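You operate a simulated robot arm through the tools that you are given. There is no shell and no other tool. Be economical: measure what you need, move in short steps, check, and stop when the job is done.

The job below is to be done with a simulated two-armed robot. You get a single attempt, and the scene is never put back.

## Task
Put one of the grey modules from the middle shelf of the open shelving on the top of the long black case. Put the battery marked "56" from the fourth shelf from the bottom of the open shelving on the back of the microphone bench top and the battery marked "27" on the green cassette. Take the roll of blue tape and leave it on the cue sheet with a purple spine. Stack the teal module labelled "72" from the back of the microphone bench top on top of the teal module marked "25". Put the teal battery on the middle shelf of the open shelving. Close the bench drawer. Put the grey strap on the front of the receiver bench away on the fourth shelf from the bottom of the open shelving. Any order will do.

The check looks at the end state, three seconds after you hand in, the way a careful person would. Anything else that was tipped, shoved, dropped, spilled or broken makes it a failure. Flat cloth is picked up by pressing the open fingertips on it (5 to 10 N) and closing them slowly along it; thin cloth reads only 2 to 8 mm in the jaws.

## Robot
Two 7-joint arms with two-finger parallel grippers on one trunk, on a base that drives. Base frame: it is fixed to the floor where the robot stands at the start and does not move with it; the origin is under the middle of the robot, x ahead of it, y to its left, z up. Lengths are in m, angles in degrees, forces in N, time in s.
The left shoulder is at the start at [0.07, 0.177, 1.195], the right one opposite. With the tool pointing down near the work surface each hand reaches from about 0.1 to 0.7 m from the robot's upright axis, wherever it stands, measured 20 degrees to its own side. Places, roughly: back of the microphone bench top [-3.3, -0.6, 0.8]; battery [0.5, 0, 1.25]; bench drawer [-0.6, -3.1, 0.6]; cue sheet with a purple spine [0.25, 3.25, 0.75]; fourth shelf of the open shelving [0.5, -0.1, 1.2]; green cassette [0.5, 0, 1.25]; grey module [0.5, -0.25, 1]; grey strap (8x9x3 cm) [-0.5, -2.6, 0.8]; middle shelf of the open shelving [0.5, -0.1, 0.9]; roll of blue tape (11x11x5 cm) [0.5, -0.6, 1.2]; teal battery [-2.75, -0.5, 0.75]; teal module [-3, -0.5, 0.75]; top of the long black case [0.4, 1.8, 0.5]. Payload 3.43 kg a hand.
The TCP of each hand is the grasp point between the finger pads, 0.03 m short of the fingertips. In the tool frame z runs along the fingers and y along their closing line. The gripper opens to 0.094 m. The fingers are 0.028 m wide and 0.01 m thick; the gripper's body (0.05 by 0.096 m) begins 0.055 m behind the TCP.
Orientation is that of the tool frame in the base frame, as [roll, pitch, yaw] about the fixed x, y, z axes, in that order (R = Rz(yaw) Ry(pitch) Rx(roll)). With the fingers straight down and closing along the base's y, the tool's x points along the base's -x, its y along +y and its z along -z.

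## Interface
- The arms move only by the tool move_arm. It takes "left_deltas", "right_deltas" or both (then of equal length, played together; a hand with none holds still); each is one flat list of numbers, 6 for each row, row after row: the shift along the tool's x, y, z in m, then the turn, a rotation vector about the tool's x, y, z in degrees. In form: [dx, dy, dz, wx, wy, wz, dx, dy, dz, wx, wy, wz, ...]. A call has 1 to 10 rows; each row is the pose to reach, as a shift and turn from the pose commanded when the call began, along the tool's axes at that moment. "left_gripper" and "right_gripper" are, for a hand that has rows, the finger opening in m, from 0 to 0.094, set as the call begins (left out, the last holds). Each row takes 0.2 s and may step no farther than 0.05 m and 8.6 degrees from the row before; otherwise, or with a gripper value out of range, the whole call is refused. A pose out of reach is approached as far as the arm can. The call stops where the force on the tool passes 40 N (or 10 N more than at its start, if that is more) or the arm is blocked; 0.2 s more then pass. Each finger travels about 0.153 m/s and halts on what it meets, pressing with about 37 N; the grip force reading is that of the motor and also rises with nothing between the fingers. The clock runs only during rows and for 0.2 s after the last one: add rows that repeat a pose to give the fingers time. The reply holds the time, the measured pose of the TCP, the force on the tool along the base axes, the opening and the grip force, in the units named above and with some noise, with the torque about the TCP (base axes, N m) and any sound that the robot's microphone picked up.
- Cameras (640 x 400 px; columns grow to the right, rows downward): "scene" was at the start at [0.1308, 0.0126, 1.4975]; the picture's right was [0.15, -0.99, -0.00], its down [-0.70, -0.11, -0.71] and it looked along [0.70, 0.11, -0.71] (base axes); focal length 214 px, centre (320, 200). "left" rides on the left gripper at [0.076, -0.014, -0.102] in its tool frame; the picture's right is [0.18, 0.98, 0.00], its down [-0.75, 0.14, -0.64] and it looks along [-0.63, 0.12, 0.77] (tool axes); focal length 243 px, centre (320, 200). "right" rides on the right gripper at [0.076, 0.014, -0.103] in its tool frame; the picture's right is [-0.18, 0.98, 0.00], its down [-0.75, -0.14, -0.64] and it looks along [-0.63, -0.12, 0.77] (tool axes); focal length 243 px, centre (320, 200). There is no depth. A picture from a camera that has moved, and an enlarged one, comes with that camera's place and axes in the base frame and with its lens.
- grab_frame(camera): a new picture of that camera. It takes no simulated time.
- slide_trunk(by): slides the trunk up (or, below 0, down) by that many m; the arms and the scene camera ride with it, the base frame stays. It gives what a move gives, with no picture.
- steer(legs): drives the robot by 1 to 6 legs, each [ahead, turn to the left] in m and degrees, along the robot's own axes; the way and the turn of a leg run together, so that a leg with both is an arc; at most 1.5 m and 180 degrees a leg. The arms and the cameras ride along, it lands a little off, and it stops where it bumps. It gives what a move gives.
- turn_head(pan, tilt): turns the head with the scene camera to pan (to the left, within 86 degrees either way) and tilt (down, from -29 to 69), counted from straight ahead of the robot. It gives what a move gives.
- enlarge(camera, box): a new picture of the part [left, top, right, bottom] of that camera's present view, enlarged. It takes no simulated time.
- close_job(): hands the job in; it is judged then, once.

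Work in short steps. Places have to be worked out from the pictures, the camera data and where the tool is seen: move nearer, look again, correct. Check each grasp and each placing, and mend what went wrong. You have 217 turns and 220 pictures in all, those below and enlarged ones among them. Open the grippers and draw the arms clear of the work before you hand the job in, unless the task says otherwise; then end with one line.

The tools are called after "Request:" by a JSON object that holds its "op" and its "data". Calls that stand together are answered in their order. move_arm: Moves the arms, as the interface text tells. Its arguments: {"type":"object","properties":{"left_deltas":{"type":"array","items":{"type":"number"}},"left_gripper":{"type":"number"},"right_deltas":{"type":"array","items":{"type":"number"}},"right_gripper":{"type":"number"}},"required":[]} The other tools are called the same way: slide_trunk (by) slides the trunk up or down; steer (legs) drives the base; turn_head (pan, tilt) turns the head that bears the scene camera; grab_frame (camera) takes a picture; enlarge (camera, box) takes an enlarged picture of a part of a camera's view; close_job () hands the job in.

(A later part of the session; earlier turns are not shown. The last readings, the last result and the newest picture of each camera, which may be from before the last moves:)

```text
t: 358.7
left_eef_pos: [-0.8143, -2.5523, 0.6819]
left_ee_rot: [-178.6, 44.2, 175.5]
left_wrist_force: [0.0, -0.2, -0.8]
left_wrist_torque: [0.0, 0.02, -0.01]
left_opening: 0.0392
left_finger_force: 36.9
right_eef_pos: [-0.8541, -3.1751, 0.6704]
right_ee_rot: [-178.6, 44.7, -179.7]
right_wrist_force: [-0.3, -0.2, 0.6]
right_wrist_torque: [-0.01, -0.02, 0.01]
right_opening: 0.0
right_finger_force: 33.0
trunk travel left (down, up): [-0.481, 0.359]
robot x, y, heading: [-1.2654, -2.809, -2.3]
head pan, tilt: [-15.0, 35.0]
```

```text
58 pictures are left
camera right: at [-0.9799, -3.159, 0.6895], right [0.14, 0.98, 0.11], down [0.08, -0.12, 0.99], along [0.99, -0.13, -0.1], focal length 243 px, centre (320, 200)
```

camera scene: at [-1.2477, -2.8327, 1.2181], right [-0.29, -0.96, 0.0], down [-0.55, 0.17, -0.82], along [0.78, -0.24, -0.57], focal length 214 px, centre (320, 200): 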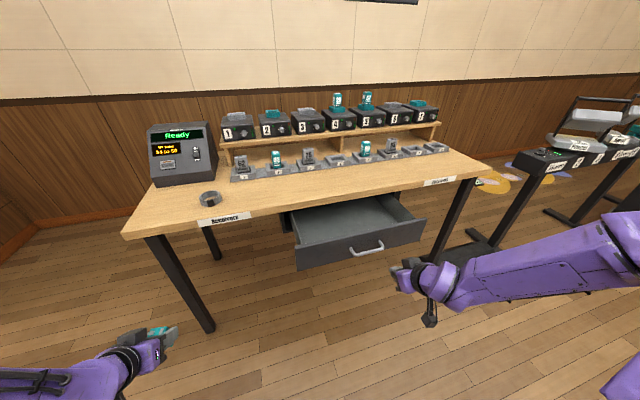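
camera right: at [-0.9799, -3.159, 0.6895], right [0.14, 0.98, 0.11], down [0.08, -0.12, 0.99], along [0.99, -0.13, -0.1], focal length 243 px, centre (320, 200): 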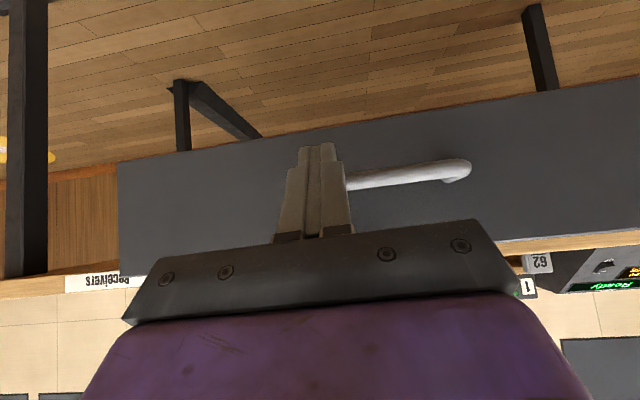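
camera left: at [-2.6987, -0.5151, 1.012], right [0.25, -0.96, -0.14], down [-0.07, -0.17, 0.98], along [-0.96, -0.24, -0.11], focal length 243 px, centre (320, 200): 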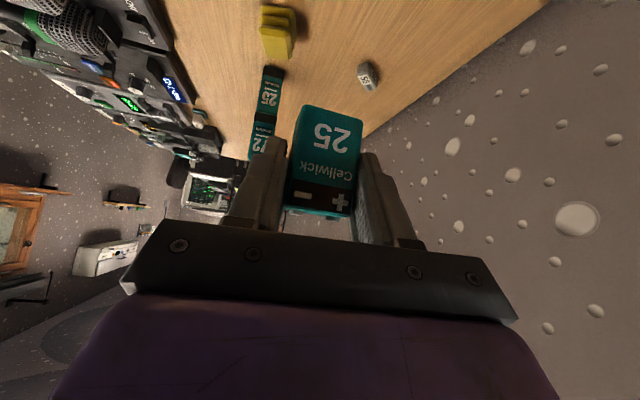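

Shift 4 cm right of the handle's end, then push forward steadily.

Request:
{"op": "move_arm", "data": {"right_deltas": [0, -0.04, 0, 0, 0, 0, -0.0213, -0.04, 0.0211, 0, 0, 0, -0.0426, -0.04, 0.0422, 0, 0, 0, -0.0639, -0.04, 0.0634, 0, 0, 0, -0.0852, -0.04, 0.0845, 0, 0, 0, -0.1065, -0.04, 0.1056, 0, 0, 0, -0.128, -0.04, 0.127, 0, 0, 0]}}

Request:
{"op": "grab_frame", "data": {"camera": "scene"}}

```text
t: 360.3
left_eef_pos: [-0.8153, -2.5522, 0.6811]
left_ee_rot: [-178.7, 44.2, 175.6]
left_wrist_force: [-0.3, 0.1, -1.2]
left_wrist_torque: [0.01, 0.01, 0.02]
left_opening: 0.0393
left_finger_force: 37.4
right_eef_pos: [-0.6734, -3.2182, 0.6701]
right_ee_rot: [-178.5, 44.6, -179.6]
right_wrist_force: [0.2, 0.2, -0.6]
right_wrist_torque: [-0.01, 0.03, -0.02]
right_opening: 0.0
right_finger_force: 32.7
right hand out of reach, approached as far as the arm can: row 1
trunk travel left (down, up): [-0.481, 0.359]
robot x, y, heading: [-1.2673, -2.8097, -2.6]
head pan, tilt: [-15.0, 35.0]
```

```text
57 pictures are left
camera scene: at [-1.1312, -2.838, 1.218], right [-0.3, -0.95, 0.0], down [-0.55, 0.17, -0.82], along [0.78, -0.25, -0.57], focal length 214 px, centre (320, 200)
```

scene: 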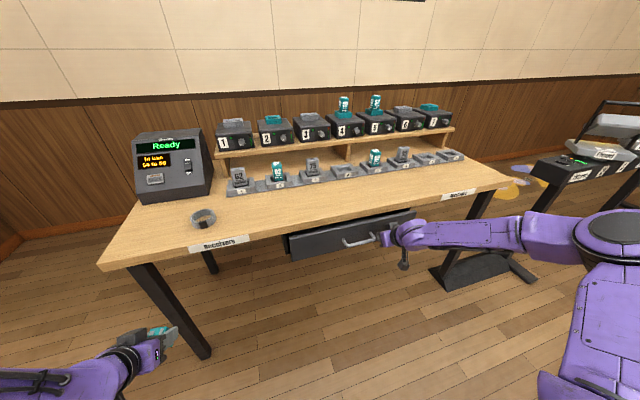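

It is sliding in. Continue pushing until it stops.

Request:
{"op": "move_arm", "data": {"right_deltas": [-0.0142, 0, 0.0141, 0, 0, 0, -0.0284, 0, 0.0282, 0, 0, 0, -0.0426, 0, 0.0422, 0, 0, 0, -0.0568, 0, 0.0563, 0, 0, 0]}}

Request:
{"op": "grab_frame", "data": {"camera": "scene"}}

```text
t: 361.1
left_eef_pos: [-0.8176, -2.5536, 0.6838]
left_ee_rot: [-178.6, 44.7, 175.3]
left_wrist_force: [0.3, 0.7, -1.4]
left_wrist_torque: [-0.02, 0.01, 0.0]
left_opening: 0.0394
left_finger_force: 36.7
right_eef_pos: [-0.6294, -3.2203, 0.6668]
right_ee_rot: [-178.6, 43.9, 179.9]
right_wrist_force: [-32.5, 2.5, 14.9]
right_wrist_torque: [0.08, 0.04, 0.13]
right_opening: 0.0
right_finger_force: 33.4
trunk travel left (down, up): [-0.481, 0.359]
robot x, y, heading: [-1.2667, -2.8072, -2.6]
head pan, tilt: [-15.0, 35.0]
stopped in row 4 (right hand): the force on the tool passed its limit (the readings are from after the stop); the commanded pose is now the measured one
```

```text
56 pictures are left
camera scene: at [-1.139, -2.8369, 1.2192], right [-0.31, -0.95, 0.0], down [-0.54, 0.17, -0.82], along [0.78, -0.25, -0.57], focal length 214 px, centre (320, 200)
```

scene: 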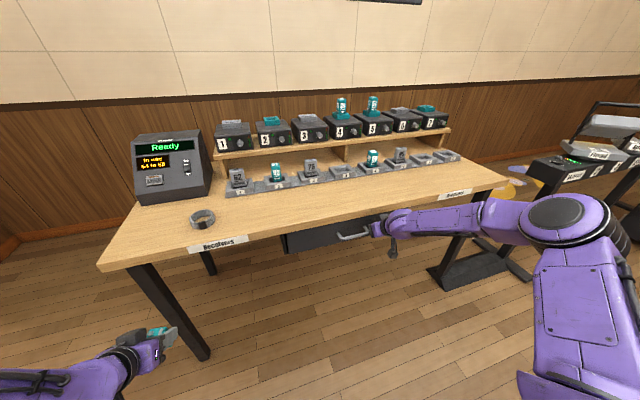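

It hit the end stop (33 N) at tip x≈−0.61. Pull the hand back and verify the drawer.

Request:
{"op": "move_arm", "data": {"right_deltas": [0.03, 0, -0.03, 0, 0, 0, 0.06, 0, -0.06, 0, 0, 0, 0.09, 0, -0.09, 0, 0, 0, 0.12, 0, -0.12, 0, 0, 0, 0.15, 0, -0.15, 0, 0, 0]}}

Request:
{"op": "enlarge", "data": {"camera": "scene", "box": [170, 170, 470, 280]}}

Request:
{"op": "grab_frame", "data": {"camera": "right"}}

```text
t: 362.3
left_eef_pos: [-0.8153, -2.5536, 0.6813]
left_ee_rot: [-178.7, 44.4, 175.3]
left_wrist_force: [-0.5, -0.5, -0.9]
left_wrist_torque: [0.05, 0.01, 0.0]
left_opening: 0.0394
left_finger_force: 37.1
right_eef_pos: [-0.8381, -3.2162, 0.6681]
right_ee_rot: [-178.6, 43.8, -179.8]
right_wrist_force: [-0.2, 1.2, 0.5]
right_wrist_torque: [-0.02, -0.01, -0.01]
right_opening: 0.0
right_finger_force: 33.5
trunk travel left (down, up): [-0.481, 0.359]
robot x, y, heading: [-1.2669, -2.8094, -2.6]
head pan, tilt: [-15.0, 35.0]
```

```text
2.13 times, centred on (320, 225) of scene
camera zoom: at [-1.1337, -2.8382, 1.2184], right [-0.3, -0.95, 0.0], down [-0.55, 0.17, -0.82], along [0.78, -0.25, -0.57], focal length 458 px, centre (320, 147)
```

zoom: 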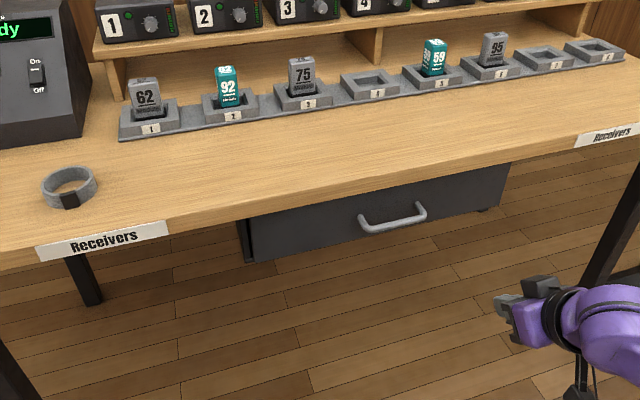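

```text
54 pictures are left
camera right: at [-0.9631, -3.1995, 0.6893], right [0.15, 0.98, 0.11], down [0.1, -0.12, 0.99], along [0.98, -0.13, -0.11], focal length 243 px, centre (320, 200)
```

right: 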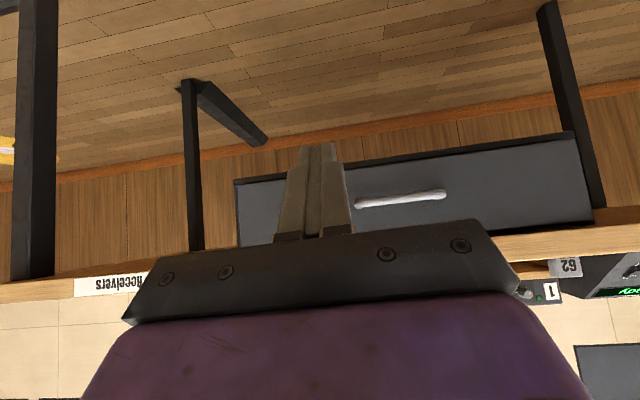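

Drawer looks closed; zoom to verify that the panel is flush with the carcass.

Request:
{"op": "enlarge", "data": {"camera": "right", "box": [340, 110, 620, 250]}}

Request:
{"op": "enlarge", "data": {"camera": "scene", "box": [260, 220, 420, 310]}}

```text
2.29 times, centred on (480, 180) of right
camera zoom: at [-0.9631, -3.1995, 0.6893], right [0.15, 0.98, 0.11], down [0.1, -0.12, 0.99], along [0.98, -0.13, -0.11], focal length 555 px, centre (-46, 246)
```

zoom: 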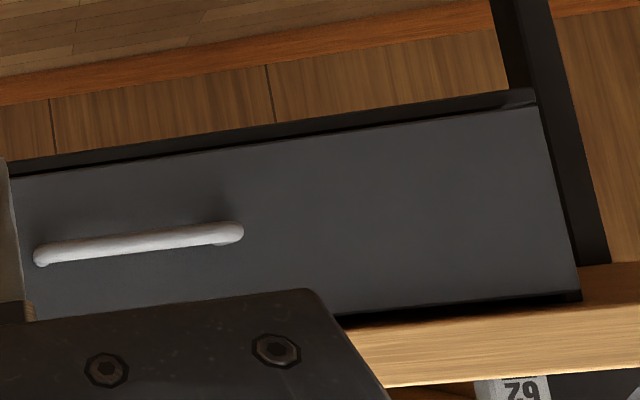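

```text
4.00 times, centred on (340, 265) of scene
camera zoom: at [-1.1337, -2.8382, 1.2184], right [-0.3, -0.95, 0.0], down [-0.55, 0.17, -0.82], along [0.78, -0.25, -0.57], focal length 858 px, centre (240, -60)
```

zoom: 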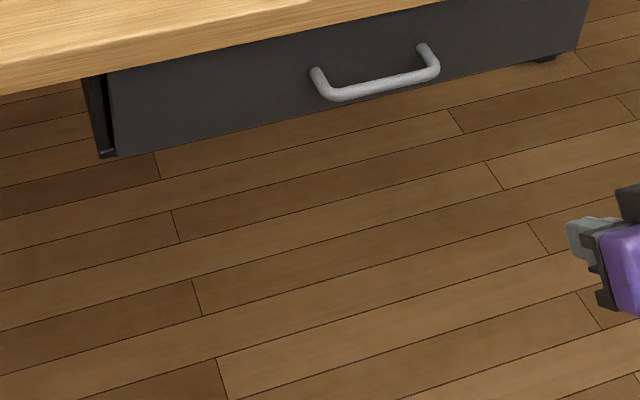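

There may be a tiny gap on the left, so push once more on the panel's left half.

Request:
{"op": "move_arm", "data": {"right_deltas": [0, 0.049, 0, 0, 0, 0, 0, 0.098, 0, 0, 0, 0, 0, 0.147, 0, 0, 0, 0, 0, 0.196, 0, 0, 0, 0, -0.0325, 0.196, 0.031, 0, 0, 0, -0.065, 0.196, 0.062, 0, 0, 0, -0.0975, 0.196, 0.0934, 0, 0, 0, -0.13, 0.196, 0.1246, 0, 0, 0, -0.1517, 0.196, 0.1453, 0, 0, 0, -0.1733, 0.196, 0.166, 0, 0, 0]}}

Request:
{"op": "enlarge", "data": {"camera": "scene", "box": [260, 210, 420, 300]}}

```text
t: 364.4
left_eef_pos: [-0.8148, -2.5562, 0.6829]
left_ee_rot: [-178.7, 44.4, 175.0]
left_wrist_force: [0.4, -1.2, -1.0]
left_wrist_torque: [-0.03, 0.06, -0.03]
left_opening: 0.0395
left_finger_force: 37.1
right_eef_pos: [-0.6289, -3.0241, 0.6653]
right_ee_rot: [-179.1, 43.2, 179.8]
right_wrist_force: [-21.2, 1.1, 11.3]
right_wrist_torque: [0.03, 0.11, 0.07]
right_opening: 0.0
right_finger_force: 33.3
trunk travel left (down, up): [-0.481, 0.359]
robot x, y, heading: [-1.2694, -2.8081, -3.0]
head pan, tilt: [-15.0, 35.0]
stopped in row 10 (right hand): the force on the tool passed its limit (the readings are from after the stop); the commanded pose is now the measured one
```

```text
4.00 times, centred on (340, 255) of scene
camera zoom: at [-1.1356, -2.8391, 1.2187], right [-0.31, -0.95, 0.0], down [-0.54, 0.18, -0.82], along [0.78, -0.25, -0.57], focal length 858 px, centre (240, -20)
```

zoom: 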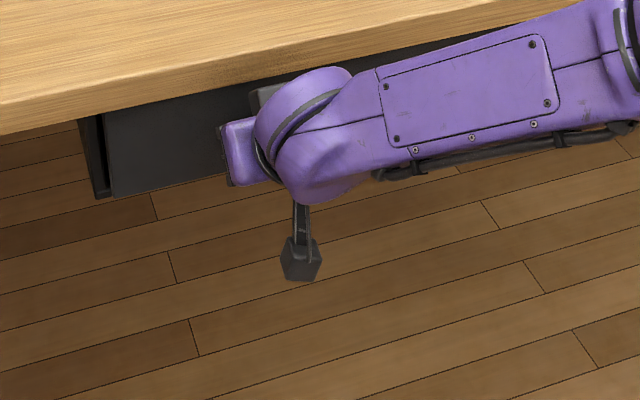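

Same stop position: the drawer is closed. Back the hand out, raise the trunk, and turn/move so the right hand can take the strap.

Request:
{"op": "move_arm", "data": {"right_deltas": [0.036, 0, -0.034, 0, 0, 0, 0.071, 0, -0.067, 0, 0, 0, 0.106, -0.02, -0.1, 0, 0, 0, 0.141, -0.05, -0.133, 0, 0, 0]}}

Request:
{"op": "slide_trunk", "data": {"by": 0.33}}

Request:
{"op": "steer", "data": {"legs": [[0, 23], [0.15, 0]]}}

Request:
{"op": "turn_head", "data": {"pan": -5, "tilt": 45}}

Request:
{"op": "grab_frame", "data": {"camera": "scene"}}

```text
refused: row 3 steps farther than a row can; nothing moved
```

```text
t: 365.5
left_eef_pos: [-0.8143, -2.5543, 0.7529]
left_ee_rot: [-178.7, 44.2, 175.1]
left_wrist_force: [0.7, 0.6, -1.3]
left_wrist_torque: [0.01, 0.03, -0.02]
left_opening: 0.0393
left_finger_force: 36.8
right_eef_pos: [-0.6309, -3.0257, 0.7263]
right_ee_rot: [-178.9, 42.2, 179.8]
right_wrist_force: [-0.2, -1.5, -8.4]
right_wrist_torque: [-0.08, 0.33, -0.08]
right_opening: 0.0
right_finger_force: 32.7
trunk travel left (down, up): [-0.552, 0.288]
robot x, y, heading: [-1.2679, -2.811, -3.0]
head pan, tilt: [-15.0, 35.0]
stopped: the force on the tool passed its limit (the readings are from after the stop); the commanded pose is now the measured one
```

```text
t: 366.3
left_eef_pos: [-0.817, -2.5506, 0.7534]
left_ee_rot: [-178.7, 44.3, 175.7]
left_wrist_force: [0.8, -0.1, -2.1]
left_wrist_torque: [0.01, 0.01, 0.0]
left_opening: 0.0392
left_finger_force: 36.7
right_eef_pos: [-0.6298, -3.0218, 0.7253]
right_ee_rot: [-178.7, 42.1, -179.8]
right_wrist_force: [-0.1, 0.0, 0.4]
right_wrist_torque: [-0.02, 0.0, -0.04]
right_opening: 0.0
right_finger_force: 32.7
trunk travel left (down, up): [-0.552, 0.288]
robot x, y, heading: [-1.2686, -2.8087, -2.8]
head pan, tilt: [-15.0, 35.0]
stopped in leg 1: the force on the tool passed its limit (the readings are from after the stop); the commanded pose is now the measured one
```

```text
t: 367.0
left_eef_pos: [-0.8172, -2.5511, 0.7529]
left_ee_rot: [-178.7, 44.3, 175.7]
left_wrist_force: [-1.2, 0.2, -1.0]
left_wrist_torque: [-0.03, 0.02, 0.03]
left_opening: 0.0394
left_finger_force: 36.8
right_eef_pos: [-0.6291, -3.0223, 0.7248]
right_ee_rot: [-178.7, 42.0, -179.7]
right_wrist_force: [-0.3, 0.5, 0.2]
right_wrist_torque: [-0.03, 0.01, -0.01]
right_opening: 0.0
right_finger_force: 32.9
trunk travel left (down, up): [-0.552, 0.288]
robot x, y, heading: [-1.2651, -2.8077, -2.5]
head pan, tilt: [-5.0, 45.0]
```

```text
50 pictures are left
camera scene: at [-1.1362, -2.8224, 1.2741], right [-0.13, -0.99, 0.0], down [-0.7, 0.09, -0.71], along [0.7, -0.09, -0.71], focal length 214 px, centre (320, 200)
```

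scene: 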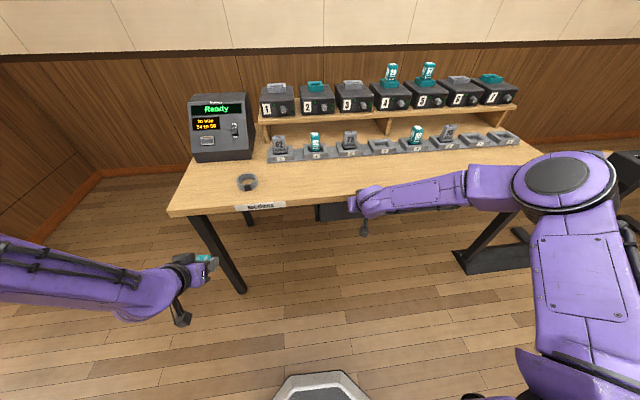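

The refused retract left the hand under the table edge; nothing was displaced. Retract it properly now.

Request:
{"op": "move_arm", "data": {"right_deltas": [0.02, 0, -0.008, 0, 0, 0, 0.05, 0, -0.035, 0, 0, 0, 0.08, 0, -0.062, 0, 0, 0, 0.11, 0, -0.089, 0, 0, 0, 0.14, 0, -0.116, 0, 0, 0, 0.165, 0, -0.14, 0, 0, 0]}}

```text
t: 368.4
left_eef_pos: [-0.8169, -2.5503, 0.7521]
left_ee_rot: [-178.7, 44.3, 175.7]
left_wrist_force: [0.2, 0.0, -1.1]
left_wrist_torque: [-0.02, -0.01, -0.01]
left_opening: 0.0393
left_finger_force: 37.1
right_eef_pos: [-0.8475, -3.0196, 0.7176]
right_ee_rot: [-178.6, 42.2, -179.7]
right_wrist_force: [0.3, -0.6, -0.1]
right_wrist_torque: [0.0, 0.0, -0.04]
right_opening: 0.0
right_finger_force: 33.1
trunk travel left (down, up): [-0.552, 0.288]
robot x, y, heading: [-1.2675, -2.8092, -2.9]
head pan, tilt: [-5.0, 45.0]
```

Clear. Raise the trunk 0.26.

Request:
{"op": "slide_trunk", "data": {"by": 0.26}}

Request:
{"op": "steer", "data": {"legs": [[0, 23], [0.15, 0]]}}

Request:
{"op": "grab_frame", "data": {"camera": "scene"}}

Request:
{"op": "enlarge", "data": {"camera": "scene", "box": [250, 180, 410, 280]}}

```text
t: 371.1
left_eef_pos: [-0.8167, -2.5503, 1.0132]
left_ee_rot: [-178.8, 44.3, 175.7]
left_wrist_force: [-0.5, -0.6, -1.0]
left_wrist_torque: [0.01, 0.02, 0.01]
left_opening: 0.0395
left_finger_force: 36.9
right_eef_pos: [-0.8452, -3.0203, 0.9783]
right_ee_rot: [-178.7, 42.1, -179.7]
right_wrist_force: [0.0, 1.2, 0.6]
right_wrist_torque: [0.03, -0.02, 0.01]
right_opening: 0.0
right_finger_force: 33.5
trunk travel left (down, up): [-0.812, 0.028]
robot x, y, heading: [-1.267, -2.8088, -2.4]
head pan, tilt: [-5.0, 45.0]
```

```text
t: 373.7
left_eef_pos: [-0.8247, -2.337, 1.0143]
left_ee_rot: [-178.7, 44.4, -160.5]
left_wrist_force: [-0.2, -0.7, -1.1]
left_wrist_torque: [0.0, 0.0, 0.0]
left_opening: 0.0392
left_finger_force: 37.8
right_eef_pos: [-0.6607, -2.7789, 0.9792]
right_ee_rot: [-178.8, 42.2, -155.9]
right_wrist_force: [0.5, 0.2, -0.3]
right_wrist_torque: [0.01, -0.03, 0.03]
right_opening: 0.0
right_finger_force: 32.7
trunk travel left (down, up): [-0.812, 0.028]
robot x, y, heading: [-1.1332, -2.7534, 21.6]
head pan, tilt: [-5.0, 45.0]
```

```text
49 pictures are left
camera scene: at [-1.0079, -2.7159, 1.5344], right [0.28, -0.96, 0.0], down [-0.68, -0.2, -0.71], along [0.68, 0.2, -0.71], focal length 214 px, centre (320, 200)
```

scene: 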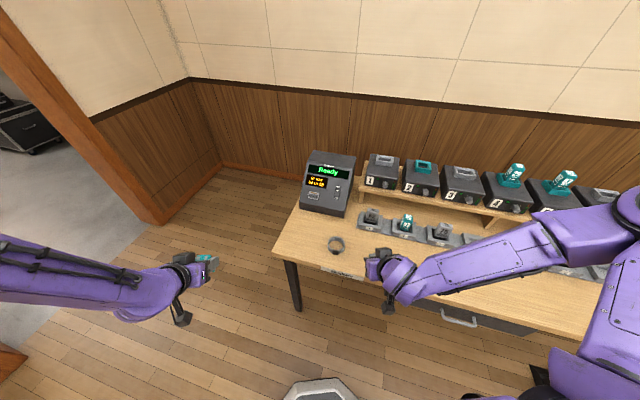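

```text
4.00 times, centred on (330, 230) of scene
camera zoom: at [-1.0079, -2.7159, 1.5344], right [0.28, -0.96, 0.0], down [-0.68, -0.2, -0.71], along [0.68, 0.2, -0.71], focal length 858 px, centre (280, 80)
```

zoom: 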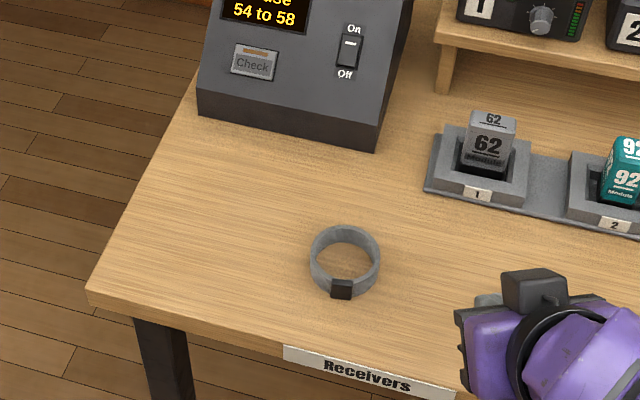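

Strap ring: centre ≈(−0.51,−2.638), radius 3.6 cm. Bring the right hand above its right-side wall, turning the tool straight down, opening 3 cm.

Request:
{"op": "move_arm", "data": {"right_deltas": [-0.0108, 0.0056, 0.0365, 0, 7.03, 0, -0.0215, 0.0112, 0.073, 0, 14.07, 0, -0.0323, 0.0168, 0.1095, 0, 21.1, 0, -0.043, 0.0223, 0.146, 0, 28.13, 0, -0.0538, 0.0279, 0.1825, 0, 35.17, 0, -0.0645, 0.0335, 0.219, 0, 42.2, 0], "right_gripper": 0.03}}

Request:
{"op": "grab_frame", "data": {"camera": "right"}}

Request:
{"op": "enlarge", "data": {"camera": "scene", "box": [250, 160, 410, 280]}}

```text
t: 375.1
left_eef_pos: [-0.8218, -2.3363, 1.0113]
left_ee_rot: [-178.6, 44.0, -160.4]
left_wrist_force: [-0.3, 0.8, -0.6]
left_wrist_torque: [-0.02, 0.03, 0.01]
left_opening: 0.0395
left_finger_force: 37.8
right_eef_pos: [-0.492, -2.6711, 0.8527]
right_ee_rot: [-179.0, -0.4, -156.5]
right_wrist_force: [0.3, 0.7, 0.1]
right_wrist_torque: [0.01, 0.02, -0.01]
right_opening: 0.0299
right_finger_force: 0.1
trunk travel left (down, up): [-0.812, 0.028]
robot x, y, heading: [-1.1366, -2.7579, 21.4]
head pan, tilt: [-5.0, 45.0]
```

```text
47 pictures are left
camera right: at [-0.5673, -2.6874, 0.9568], right [-0.22, 0.97, -0.02], down [0.75, 0.18, 0.64], along [0.63, 0.13, -0.77], focal length 243 px, centre (320, 200)
```

right: 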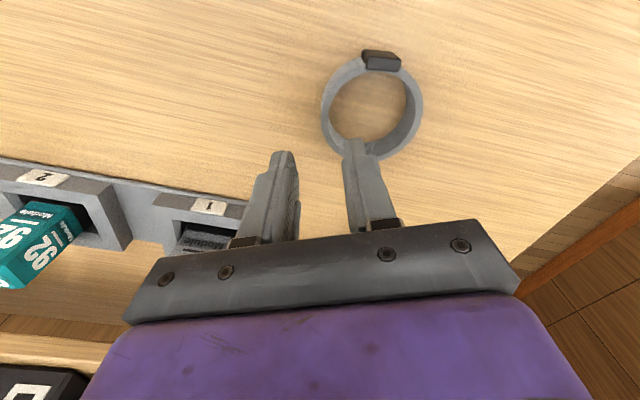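

```text
3.33 times, centred on (330, 220) of scene
camera zoom: at [-1.0035, -2.7125, 1.5339], right [0.28, -0.96, 0.0], down [-0.68, -0.2, -0.71], along [0.68, 0.2, -0.71], focal length 715 px, centre (287, 133)
```

zoom: 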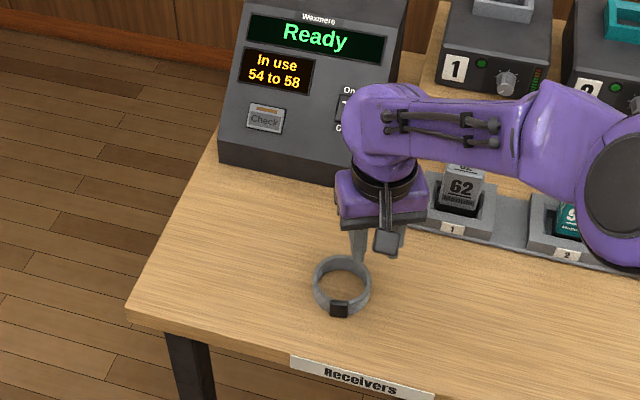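

Correct by (−7 mm along, +3.5 mm lateral) and lower to just above the table.

Request:
{"op": "move_arm", "data": {"right_deltas": [0.0074, 0.0035, 0.02, 0, 0, 0, 0.0074, 0.0035, 0.042, 0, 0, 0, 0.0074, 0.0035, 0.06, 0, 0, 0]}}

Request:
{"op": "grab_frame", "data": {"camera": "right"}}

```text
t: 375.9
left_eef_pos: [-0.8228, -2.337, 1.0126]
left_ee_rot: [-178.8, 44.2, -160.5]
left_wrist_force: [-0.3, 0.2, -1.0]
left_wrist_torque: [0.0, -0.03, -0.03]
left_opening: 0.0393
left_finger_force: 37.0
right_eef_pos: [-0.4992, -2.6754, 0.7994]
right_ee_rot: [-179.2, 0.0, -156.7]
right_wrist_force: [0.4, 0.2, 0.5]
right_wrist_torque: [0.01, 0.02, -0.01]
right_opening: 0.0302
right_finger_force: 0.1
trunk travel left (down, up): [-0.812, 0.028]
robot x, y, heading: [-1.1284, -2.7575, 21.5]
head pan, tilt: [-5.0, 45.0]
```

```text
45 pictures are left
camera right: at [-0.5746, -2.6915, 0.9018], right [-0.22, 0.98, -0.02], down [0.74, 0.18, 0.64], along [0.63, 0.13, -0.77], focal length 243 px, centre (320, 200)
```

right: 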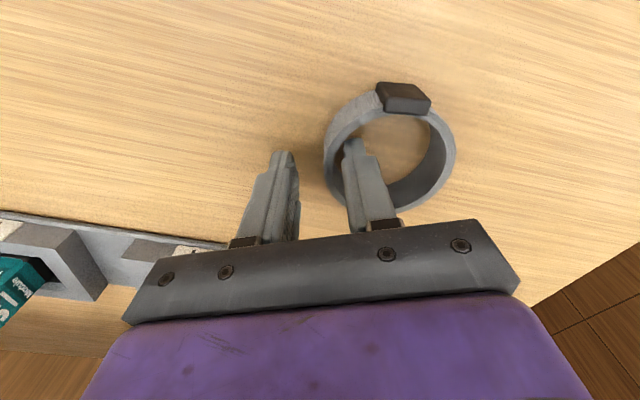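

Inner finger is close to the wall; shift 6 mm toward the ring's inside and lower the rest.

Request:
{"op": "move_arm", "data": {"right_deltas": [0, 0.006, 0, 0, 0, 0, 0, 0.006, 0.007, 0, 0, 0, 0, 0.006, 0.013, 0, 0, 0]}}

Request:
{"op": "grab_frame", "data": {"camera": "right"}}

```text
t: 376.7
left_eef_pos: [-0.8243, -2.3362, 1.0136]
left_ee_rot: [-178.7, 44.4, -160.4]
left_wrist_force: [0.4, 0.3, -1.3]
left_wrist_torque: [0.0, -0.02, -0.02]
left_opening: 0.0394
left_finger_force: 37.1
right_eef_pos: [-0.5009, -2.669, 0.7903]
right_ee_rot: [-179.0, 0.3, -156.7]
right_wrist_force: [-0.6, -0.1, 19.6]
right_wrist_torque: [0.31, 0.39, -0.13]
right_opening: 0.03
right_finger_force: 0.1
trunk travel left (down, up): [-0.812, 0.028]
robot x, y, heading: [-1.1306, -2.7565, 21.4]
head pan, tilt: [-5.0, 45.0]
```

```text
44 pictures are left
camera right: at [-0.5778, -2.6849, 0.8929], right [-0.22, 0.98, -0.02], down [0.74, 0.18, 0.65], along [0.63, 0.13, -0.76], focal length 243 px, centre (320, 200)
```

right: 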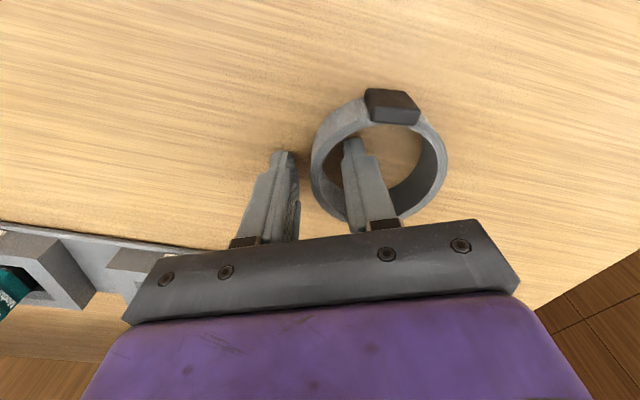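

Fingertips are on the table, straddling the wall. Ease up 3 mm and close.

Request:
{"op": "move_arm", "data": {"right_deltas": [0, 0, -0.006, 0, 0, 0]}}

Request:
{"op": "move_arm", "data": {"right_deltas": [0, 0, 0, 0, 0, 0, 0, 0, 0, 0, 0, 0], "right_gripper": 0.0}}

Request:
{"op": "move_arm", "data": {"right_deltas": [0, 0, -0.02, 0, 0, 0, 0, 0, -0.06, 0, 0, 0]}}

Request:
{"op": "grab_frame", "data": {"camera": "right"}}

```text
t: 377.1
left_eef_pos: [-0.8224, -2.3379, 1.0121]
left_ee_rot: [-178.7, 44.2, -160.4]
left_wrist_force: [0.0, 0.5, -1.0]
left_wrist_torque: [0.01, 0.04, -0.01]
left_opening: 0.0391
left_finger_force: 37.1
right_eef_pos: [-0.5021, -2.6693, 0.7911]
right_ee_rot: [-179.0, -0.3, -156.7]
right_wrist_force: [1.7, 0.8, -0.5]
right_wrist_torque: [-0.03, 0.09, 0.01]
right_opening: 0.0296
right_finger_force: 0.1
trunk travel left (down, up): [-0.812, 0.028]
robot x, y, heading: [-1.1298, -2.759, 21.1]
head pan, tilt: [-5.0, 45.0]
```

```text
t: 377.7
left_eef_pos: [-0.8239, -2.3367, 1.0124]
left_ee_rot: [-178.7, 44.2, -160.4]
left_wrist_force: [0.1, 1.1, -0.8]
left_wrist_torque: [0.04, 0.01, 0.0]
left_opening: 0.0393
left_finger_force: 36.7
right_eef_pos: [-0.5031, -2.669, 0.7917]
right_ee_rot: [-179.0, -0.2, -156.7]
right_wrist_force: [-0.1, -0.8, 1.3]
right_wrist_torque: [0.03, 0.06, 0.03]
right_opening: 0.0075
right_finger_force: 37.1
trunk travel left (down, up): [-0.812, 0.028]
robot x, y, heading: [-1.1283, -2.7598, 21.4]
head pan, tilt: [-5.0, 45.0]
```

```text
t: 378.3
left_eef_pos: [-0.8254, -2.337, 1.013]
left_ee_rot: [-178.7, 44.3, -160.4]
left_wrist_force: [0.0, 0.5, -1.3]
left_wrist_torque: [0.02, -0.02, 0.0]
left_opening: 0.0393
left_finger_force: 36.9
right_eef_pos: [-0.5052, -2.6666, 0.8518]
right_ee_rot: [-179.0, -0.1, -156.7]
right_wrist_force: [-0.9, -0.3, -0.9]
right_wrist_torque: [0.01, -0.06, -0.02]
right_opening: 0.0071
right_finger_force: 37.8
trunk travel left (down, up): [-0.812, 0.028]
robot x, y, heading: [-1.1298, -2.759, 21.7]
head pan, tilt: [-5.0, 45.0]
```

```text
43 pictures are left
camera right: at [-0.5807, -2.6816, 0.9552], right [-0.22, 0.98, -0.02], down [0.75, 0.18, 0.64], along [0.63, 0.13, -0.77], focal length 243 px, centre (320, 200)
```

right: 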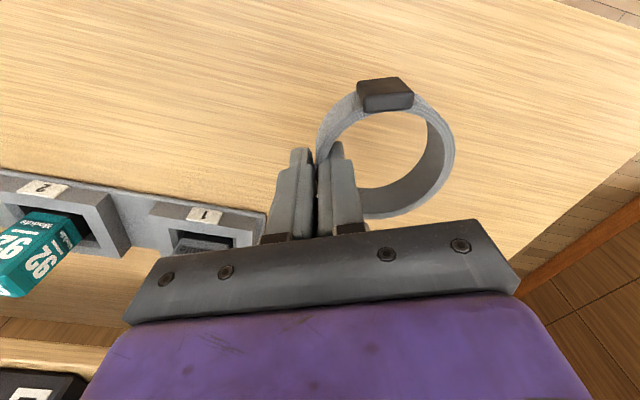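

Strap held (7 mm). Lift it to z≈1.0 and stretch the left arm forward/inward for the doorway.

Request:
{"op": "move_arm", "data": {"right_deltas": [0, 0, -0.035, 0, 0, 0, 0, 0, -0.07, 0, 0, 0, 0, 0, -0.105, 0, 0, 0, 0, 0, -0.14, 0, 0, 0]}}

Request:
{"op": "steer", "data": {"legs": [[-0.3, 0]]}}

Request:
{"op": "move_arm", "data": {"left_deltas": [-0.029, -0.02, 0.028, 0, 0, 0, -0.058, -0.041, 0.056, 0, 0, 0, -0.087, -0.061, 0.084, 0, 0, 0, -0.116, -0.081, 0.112, 0, 0, 0, -0.145, -0.102, 0.14, 0, 0, 0, -0.174, -0.12, 0.17, 0, 0, 0]}}

Request:
{"op": "grab_frame", "data": {"camera": "scene"}}

```text
t: 379.3
left_eef_pos: [-0.8248, -2.3373, 1.0138]
left_ee_rot: [-178.7, 44.3, -160.5]
left_wrist_force: [0.4, 0.4, -1.2]
left_wrist_torque: [-0.02, -0.03, -0.06]
left_opening: 0.0394
left_finger_force: 37.8
right_eef_pos: [-0.5077, -2.6693, 0.9928]
right_ee_rot: [-179.0, -0.1, -156.7]
right_wrist_force: [1.1, 0.4, 0.4]
right_wrist_torque: [0.03, -0.02, 0.01]
right_opening: 0.0068
right_finger_force: 37.4
trunk travel left (down, up): [-0.812, 0.028]
robot x, y, heading: [-1.1309, -2.7591, 21.3]
head pan, tilt: [-5.0, 45.0]
```

```text
t: 381.3
left_eef_pos: [-1.0996, -2.4446, 1.0115]
left_ee_rot: [-178.7, 44.2, -160.4]
left_wrist_force: [1.2, 0.5, -0.7]
left_wrist_torque: [-0.03, -0.03, 0.0]
left_opening: 0.0394
left_finger_force: 36.6
right_eef_pos: [-0.7798, -2.7757, 0.9912]
right_ee_rot: [-179.1, -0.2, -156.7]
right_wrist_force: [0.1, 1.3, -0.6]
right_wrist_torque: [0.0, 0.0, -0.01]
right_opening: 0.0061
right_finger_force: 37.0
trunk travel left (down, up): [-0.812, 0.028]
robot x, y, heading: [-1.4085, -2.8637, 21.6]
head pan, tilt: [-5.0, 45.0]
```

```text
t: 382.7
left_eef_pos: [-0.8307, -2.4785, 1.0151]
left_ee_rot: [-178.7, 44.2, -160.4]
left_wrist_force: [0.5, 0.5, -0.5]
left_wrist_torque: [-0.02, 0.01, -0.03]
left_opening: 0.0393
left_finger_force: 36.9
right_eef_pos: [-0.7795, -2.776, 0.9912]
right_ee_rot: [-179.2, -0.2, -156.7]
right_wrist_force: [0.8, -0.4, -1.4]
right_wrist_torque: [-0.01, 0.01, -0.01]
right_opening: 0.0058
right_finger_force: 36.7
trunk travel left (down, up): [-0.812, 0.028]
robot x, y, heading: [-1.4041, -2.8668, 21.5]
head pan, tilt: [-5.0, 45.0]
```

```text
42 pictures are left
camera scene: at [-1.2791, -2.823, 1.5339], right [0.28, -0.96, 0.0], down [-0.68, -0.2, -0.71], along [0.68, 0.2, -0.71], focal length 214 px, centre (320, 200)
```

scene: 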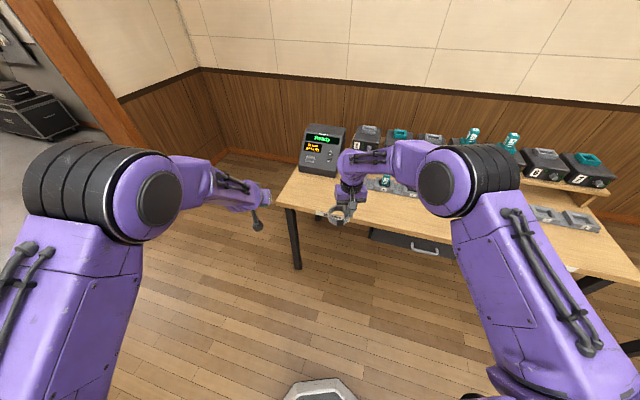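

Both held; the drawer looks shut. Drive toward the doorway to the shelving room.

Request:
{"op": "steer", "data": {"legs": [[0, 37.5], [1.36, 0], [0, 31]]}}

Request:
{"op": "turn_head", "data": {"pan": 0, "tilt": 30}}

Request:
{"op": "grab_frame", "data": {"camera": "scene"}}

```text
t: 392.7
left_eef_pos: [-0.9007, -1.0315, 1.0152]
left_ee_rot: [-178.7, 44.2, -89.5]
left_wrist_force: [0.4, -0.4, -0.5]
left_wrist_torque: [-0.01, -0.02, -0.01]
left_opening: 0.0392
left_finger_force: 36.9
right_eef_pos: [-0.6015, -1.0801, 0.9922]
right_ee_rot: [-179.1, -0.1, -85.8]
right_wrist_force: [-1.2, -0.6, -0.5]
right_wrist_torque: [-0.01, 0.02, 0.0]
right_opening: 0.0047
right_finger_force: 37.4
trunk travel left (down, up): [-0.812, 0.028]
robot x, y, heading: [-0.7268, -1.6981, 92.3]
head pan, tilt: [-5.0, 45.0]
```

```text
t: 393.5
left_eef_pos: [-0.9016, -1.031, 1.0162]
left_ee_rot: [-178.6, 44.3, -89.5]
left_wrist_force: [-0.4, 0.3, -1.3]
left_wrist_torque: [-0.04, 0.0, -0.02]
left_opening: 0.0395
left_finger_force: 37.0
right_eef_pos: [-0.6035, -1.0813, 0.993]
right_ee_rot: [-179.0, -0.1, -85.8]
right_wrist_force: [-0.5, -0.8, 0.0]
right_wrist_torque: [0.0, 0.01, 0.05]
right_opening: 0.0044
right_finger_force: 36.9
trunk travel left (down, up): [-0.812, 0.028]
robot x, y, heading: [-0.7256, -1.7027, 92.3]
head pan, tilt: [0.0, 30.0]
```

```text
41 pictures are left
camera scene: at [-0.731, -1.559, 1.5566], right [1.0, 0.04, 0.0], down [0.02, -0.5, -0.87], along [-0.03, 0.86, -0.5], focal length 214 px, centre (320, 200)
```

scene: 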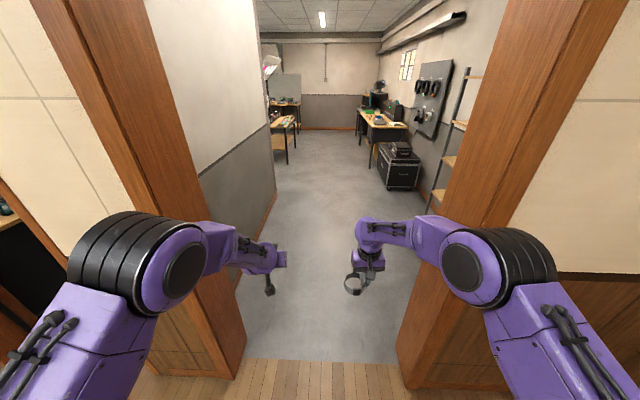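

Doorway centred at x≈−0.75 and I'm aligned. Drive through to y≈−0.2.

Request:
{"op": "steer", "data": {"legs": [[1.45, 0]]}}

Request:
{"op": "grab_frame", "data": {"camera": "right"}}

```text
t: 400.6
left_eef_pos: [-1.0127, 0.3817, 1.0146]
left_ee_rot: [-178.7, 44.4, -87.3]
left_wrist_force: [0.2, 1.5, 0.0]
left_wrist_torque: [0.0, -0.01, 0.0]
left_opening: 0.0395
left_finger_force: 37.3
right_eef_pos: [-0.7129, 0.3451, 0.9915]
right_ee_rot: [-179.1, 0.0, -83.5]
right_wrist_force: [0.0, 0.3, -0.6]
right_wrist_torque: [-0.02, -0.01, -0.03]
right_opening: 0.0045
right_finger_force: 37.1
trunk travel left (down, up): [-0.812, 0.028]
robot x, y, heading: [-0.8085, -0.2763, 94.3]
head pan, tilt: [0.0, 30.0]
```

```text
40 pictures are left
camera right: at [-0.7198, 0.2669, 1.0953], right [-1.0, 0.07, -0.02], down [0.04, 0.76, 0.64], along [0.06, 0.64, -0.77], focal length 243 px, centre (320, 200)
```

right: 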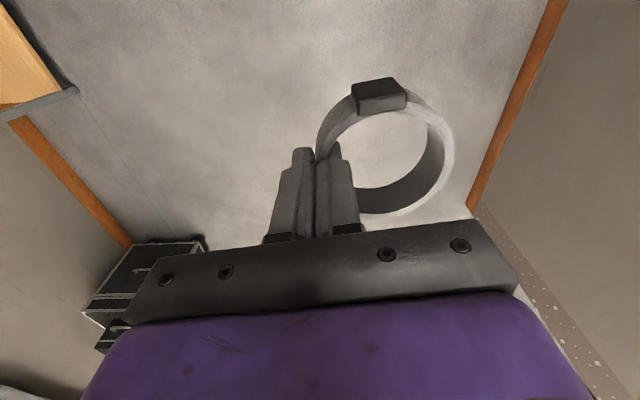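

Strap secure. Turn east and, in open space, raise the right hand to z≈1.31 with a 22° forward tilt and 16 cm further right.

Request:
{"op": "steer", "data": {"legs": [[0, -94.3]]}}

Request:
{"op": "move_arm", "data": {"right_deltas": [0, -0.02, -0.04, 0, -2.75, 0, 0, -0.04, -0.08, 0, -5.5, 0, 0, -0.06, -0.12, 0, -8.25, 0, 0, -0.08, -0.16, 0, -11, 0, 0, -0.1, -0.2, 0, -13.75, 0, 0, -0.12, -0.24, 0, -16.5, 0, 0, -0.14, -0.28, 0, -19.25, 0, 0, -0.16, -0.315, 0, -22, 0]}}

Request:
{"op": "turn_head", "data": {"pan": -15, "tilt": 25}}

Request:
{"op": "grab_frame", "data": {"camera": "scene"}}

```text
t: 404.9
left_eef_pos: [-0.1409, -0.1102, 1.0156]
left_ee_rot: [-178.6, 44.1, 179.9]
left_wrist_force: [-0.1, 0.5, -1.3]
left_wrist_torque: [-0.02, 0.0, 0.01]
left_opening: 0.0391
left_finger_force: 36.6
right_eef_pos: [-0.1922, -0.4086, 0.9917]
right_ee_rot: [-179.0, -0.1, -176.6]
right_wrist_force: [-1.1, -0.5, -0.4]
right_wrist_torque: [-0.01, 0.01, -0.04]
right_opening: 0.0044
right_finger_force: 37.2
trunk travel left (down, up): [-0.812, 0.028]
robot x, y, heading: [-0.8103, -0.2784, 1.7]
head pan, tilt: [0.0, 30.0]
```

```text
t: 406.7
left_eef_pos: [-0.1409, -0.11, 1.0156]
left_ee_rot: [-178.6, 44.3, 179.8]
left_wrist_force: [-0.9, 0.0, -0.5]
left_wrist_torque: [0.02, 0.01, -0.02]
left_opening: 0.0394
left_finger_force: 37.4
right_eef_pos: [-0.1815, -0.5607, 1.3087]
right_ee_rot: [-179.0, 21.9, -176.2]
right_wrist_force: [-0.1, 0.6, -0.1]
right_wrist_torque: [-0.01, -0.01, -0.01]
right_opening: 0.0042
right_finger_force: 36.6
trunk travel left (down, up): [-0.812, 0.028]
robot x, y, heading: [-0.8109, -0.2788, 1.6]
head pan, tilt: [0.0, 30.0]
```

```text
t: 407.5
left_eef_pos: [-0.1396, -0.1101, 1.015]
left_ee_rot: [-178.7, 44.2, 179.8]
left_wrist_force: [0.5, 0.4, -0.4]
left_wrist_torque: [0.0, 0.04, 0.0]
left_opening: 0.0396
left_finger_force: 37.0
right_eef_pos: [-0.1805, -0.5596, 1.3072]
right_ee_rot: [-179.0, 21.8, -176.0]
right_wrist_force: [0.4, -1.3, -0.7]
right_wrist_torque: [0.02, -0.01, -0.03]
right_opening: 0.0043
right_finger_force: 37.3
trunk travel left (down, up): [-0.812, 0.028]
robot x, y, heading: [-0.8072, -0.2821, 2.3]
head pan, tilt: [-15.0, 25.0]
```

```text
39 pictures are left
camera scene: at [-0.6698, -0.2983, 1.5646], right [-0.23, -0.97, 0.0], down [-0.41, 0.1, -0.91], along [0.88, -0.21, -0.42], focal length 214 px, centre (320, 200)
```

scene: 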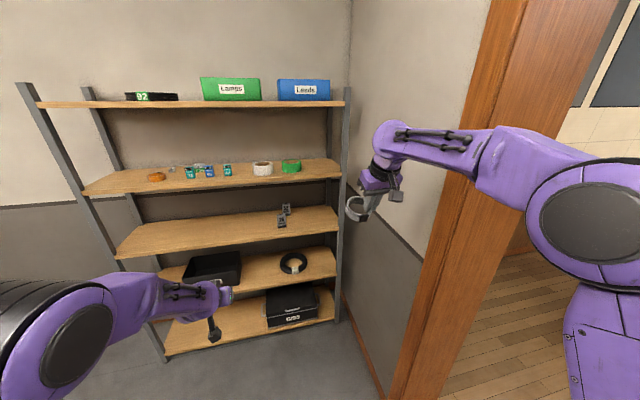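

The pose works, but the wrist would be close to the upper shelf: tilt 10° more, lower 2.5 cm and shift 5 cm right; pull the left hand back too.

Request:
{"op": "move_arm", "data": {"right_deltas": [0.0031, -0.017, 0.0077, 0, -3.3, 0, 0.0062, -0.034, 0.0155, 0, -6.7, 0, 0.0093, -0.05, 0.0232, 0, -10, 0, 0.0093, -0.05, 0.0232, 0, -10, 0, 0.0093, -0.05, 0.0232, 0, -10, 0, 0.0093, -0.05, 0.0232, 0, -10, 0], "left_deltas": [0.032, 0.02, -0.031, 0, 0, 0, 0.064, 0.03, -0.062, 0, 0, 0, 0.096, 0.04, -0.093, 0, 0, 0, 0.128, 0.05, -0.124, 0, 0, 0, 0.16, 0.06, -0.155, 0, 0, 0, 0.19, 0.07, -0.184, 0, 0, 0]}}

Request:
{"op": "steer", "data": {"legs": [[0, -2], [0.57, 0]]}}

Request:
{"op": "grab_frame", "data": {"camera": "scene"}}

Request:
{"op": "grab_frame", "data": {"camera": "right"}}

```text
t: 408.9
left_eef_pos: [-0.3763, -0.0382, 1.0074]
left_ee_rot: [-178.6, 44.2, 179.9]
left_wrist_force: [-0.2, 0.6, -0.4]
left_wrist_torque: [0.01, 0.03, -0.01]
left_opening: 0.0394
left_finger_force: 37.0
left hand out of reach, approached as far as the arm can: row 6
right_eef_pos: [-0.1771, -0.6137, 1.2842]
right_ee_rot: [-178.8, 31.8, -175.9]
right_wrist_force: [0.7, 0.1, 0.4]
right_wrist_torque: [0.03, 0.0, 0.02]
right_opening: 0.0043
right_finger_force: 37.5
trunk travel left (down, up): [-0.812, 0.028]
robot x, y, heading: [-0.8089, -0.2791, 1.6]
head pan, tilt: [-15.0, 25.0]
```

```text
t: 412.5
left_eef_pos: [0.1891, -0.0593, 1.0084]
left_ee_rot: [-178.7, 44.4, 177.7]
left_wrist_force: [0.1, -0.5, -1.0]
left_wrist_torque: [0.03, -0.02, 0.03]
left_opening: 0.0393
left_finger_force: 37.0
right_eef_pos: [0.3663, -0.6388, 1.2865]
right_ee_rot: [-178.8, 32.1, -178.2]
right_wrist_force: [-19.3, 3.2, -10.7]
right_wrist_torque: [0.32, -1.24, -0.96]
right_opening: 0.0046
right_finger_force: 36.8
trunk travel left (down, up): [-0.812, 0.028]
robot x, y, heading: [-0.2517, -0.2814, -0.7]
head pan, tilt: [-15.0, 25.0]
```

```text
38 pictures are left
camera scene: at [-0.1152, -0.3074, 1.5651], right [-0.27, -0.96, 0.0], down [-0.4, 0.11, -0.91], along [0.87, -0.24, -0.42], focal length 214 px, centre (320, 200)
```

scene: 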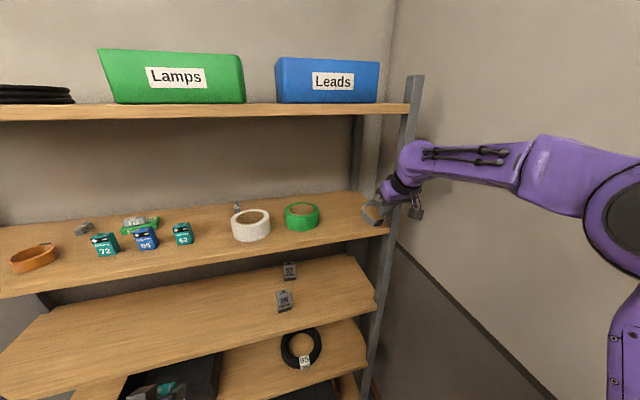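

```text
37 pictures are left
camera right: at [0.2471, -0.6285, 1.3333], right [0.13, 0.99, 0.08], down [0.3, -0.12, 0.95], along [0.94, -0.1, -0.31], focal length 243 px, centre (320, 200)
```

right: 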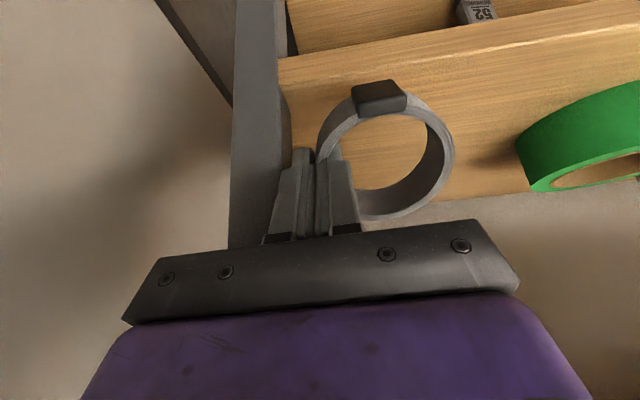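

The hand's side touches the shelf post. Back up 8 cm and shift 5.5 cm left.

Request:
{"op": "steer", "data": {"legs": [[-0.1, 0]]}}

Request:
{"op": "move_arm", "data": {"right_deltas": [0, 0.028, 0, 0, 0, 0, 0, 0.058, 0, 0, 0, 0]}}

Request:
{"op": "steer", "data": {"legs": [[0.1, 0]]}}

Request:
{"op": "grab_frame", "data": {"camera": "right"}}

```text
t: 413.7
left_eef_pos: [0.0958, -0.0592, 1.0069]
left_ee_rot: [-178.8, 44.1, 177.7]
left_wrist_force: [0.9, 0.4, -0.4]
left_wrist_torque: [0.0, 0.02, 0.02]
left_opening: 0.0395
left_finger_force: 36.7
right_eef_pos: [0.272, -0.6388, 1.2817]
right_ee_rot: [-178.9, 31.6, -178.1]
right_wrist_force: [-0.4, -0.2, -0.1]
right_wrist_torque: [0.01, -0.01, -0.01]
right_opening: 0.0043
right_finger_force: 37.3
trunk travel left (down, up): [-0.812, 0.028]
robot x, y, heading: [-0.3496, -0.2835, -0.3]
head pan, tilt: [-15.0, 25.0]
```

```text
t: 414.3
left_eef_pos: [0.0949, -0.0569, 1.0061]
left_ee_rot: [-178.5, 44.3, 177.8]
left_wrist_force: [0.1, -0.2, -0.5]
left_wrist_torque: [0.0, 0.04, -0.02]
left_opening: 0.0389
left_finger_force: 37.1
right_eef_pos: [0.2687, -0.5776, 1.2816]
right_ee_rot: [-178.8, 31.6, -178.0]
right_wrist_force: [0.2, 0.8, -0.8]
right_wrist_torque: [-0.06, 0.02, 0.0]
right_opening: 0.0044
right_finger_force: 36.4
trunk travel left (down, up): [-0.812, 0.028]
robot x, y, heading: [-0.3487, -0.2847, -0.4]
head pan, tilt: [-15.0, 25.0]
```

```text
t: 415.4
left_eef_pos: [0.1887, -0.0588, 1.0089]
left_ee_rot: [-178.7, 44.6, 177.7]
left_wrist_force: [-0.5, -0.2, -0.6]
left_wrist_torque: [0.01, 0.02, 0.05]
left_opening: 0.0393
left_finger_force: 37.1
right_eef_pos: [0.3641, -0.579, 1.2853]
right_ee_rot: [-178.8, 31.9, -178.0]
right_wrist_force: [0.7, -0.1, 0.2]
right_wrist_torque: [-0.01, -0.04, 0.01]
right_opening: 0.0043
right_finger_force: 37.2
trunk travel left (down, up): [-0.812, 0.028]
robot x, y, heading: [-0.2528, -0.2843, -0.5]
head pan, tilt: [-15.0, 25.0]
```

```text
36 pictures are left
camera right: at [0.2451, -0.5684, 1.3328], right [0.13, 0.99, 0.08], down [0.3, -0.12, 0.95], along [0.94, -0.1, -0.31], focal length 243 px, centre (320, 200)
```

right: 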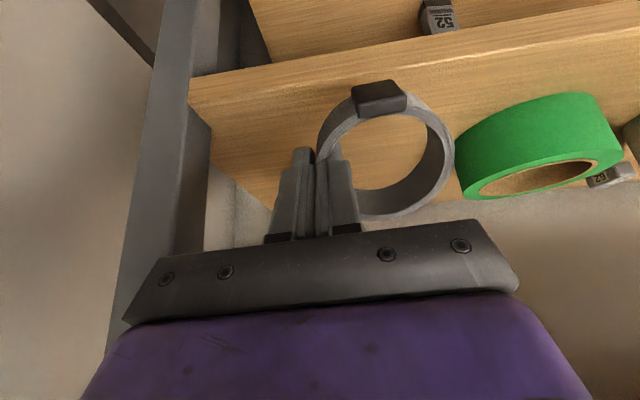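

Clear of the post. Reach 9.5 cm further in at the same height.

Request:
{"op": "move_arm", "data": {"right_deltas": [-0.027, 0, 0.0167, 0, 0, 0, -0.054, 0, 0.0333, 0, 0, 0, -0.0806, 0, 0.05, 0, 0, 0]}}

Request:
{"op": "grab_frame", "data": {"camera": "right"}}

Request:
{"op": "enlarge", "data": {"camera": "scene", "box": [250, 70, 450, 260]}}

```text
t: 416.2
left_eef_pos: [0.1963, -0.0595, 1.0068]
left_ee_rot: [-178.7, 44.0, 177.6]
left_wrist_force: [0.6, -0.1, -0.4]
left_wrist_torque: [-0.02, 0.02, 0.0]
left_opening: 0.0391
left_finger_force: 37.1
right_eef_pos: [0.469, -0.5766, 1.2818]
right_ee_rot: [-178.8, 31.6, -178.0]
right_wrist_force: [-0.7, -0.8, -0.7]
right_wrist_torque: [0.01, 0.02, -0.01]
right_opening: 0.0044
right_finger_force: 37.0
trunk travel left (down, up): [-0.812, 0.028]
robot x, y, heading: [-0.2515, -0.2864, -0.4]
head pan, tilt: [-15.0, 25.0]
```

```text
35 pictures are left
camera right: at [0.3494, -0.5659, 1.3297], right [0.13, 0.99, 0.08], down [0.31, -0.12, 0.94], along [0.94, -0.1, -0.32], focal length 243 px, centre (320, 200)
```

right: 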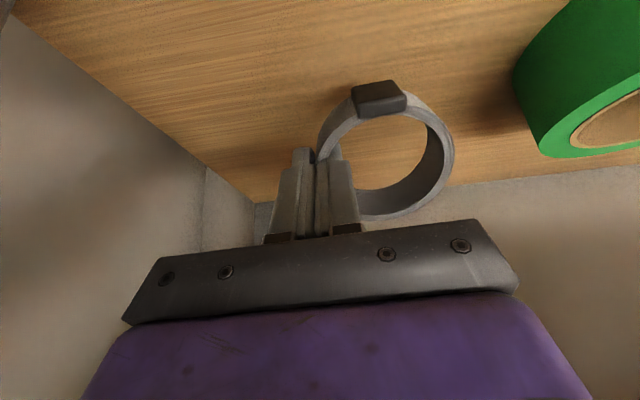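

```text
2.11 times, centred on (350, 165) of scene
camera zoom: at [-0.1055, -0.3074, 1.5642], right [-0.27, -0.96, 0.0], down [-0.41, 0.11, -0.9], along [0.87, -0.24, -0.43], focal length 452 px, centre (257, 274)
```

zoom: 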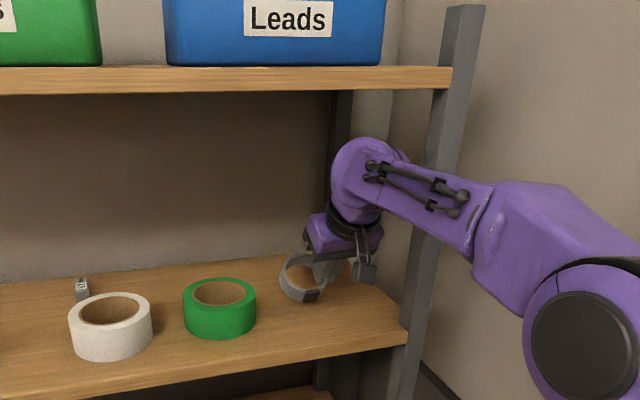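

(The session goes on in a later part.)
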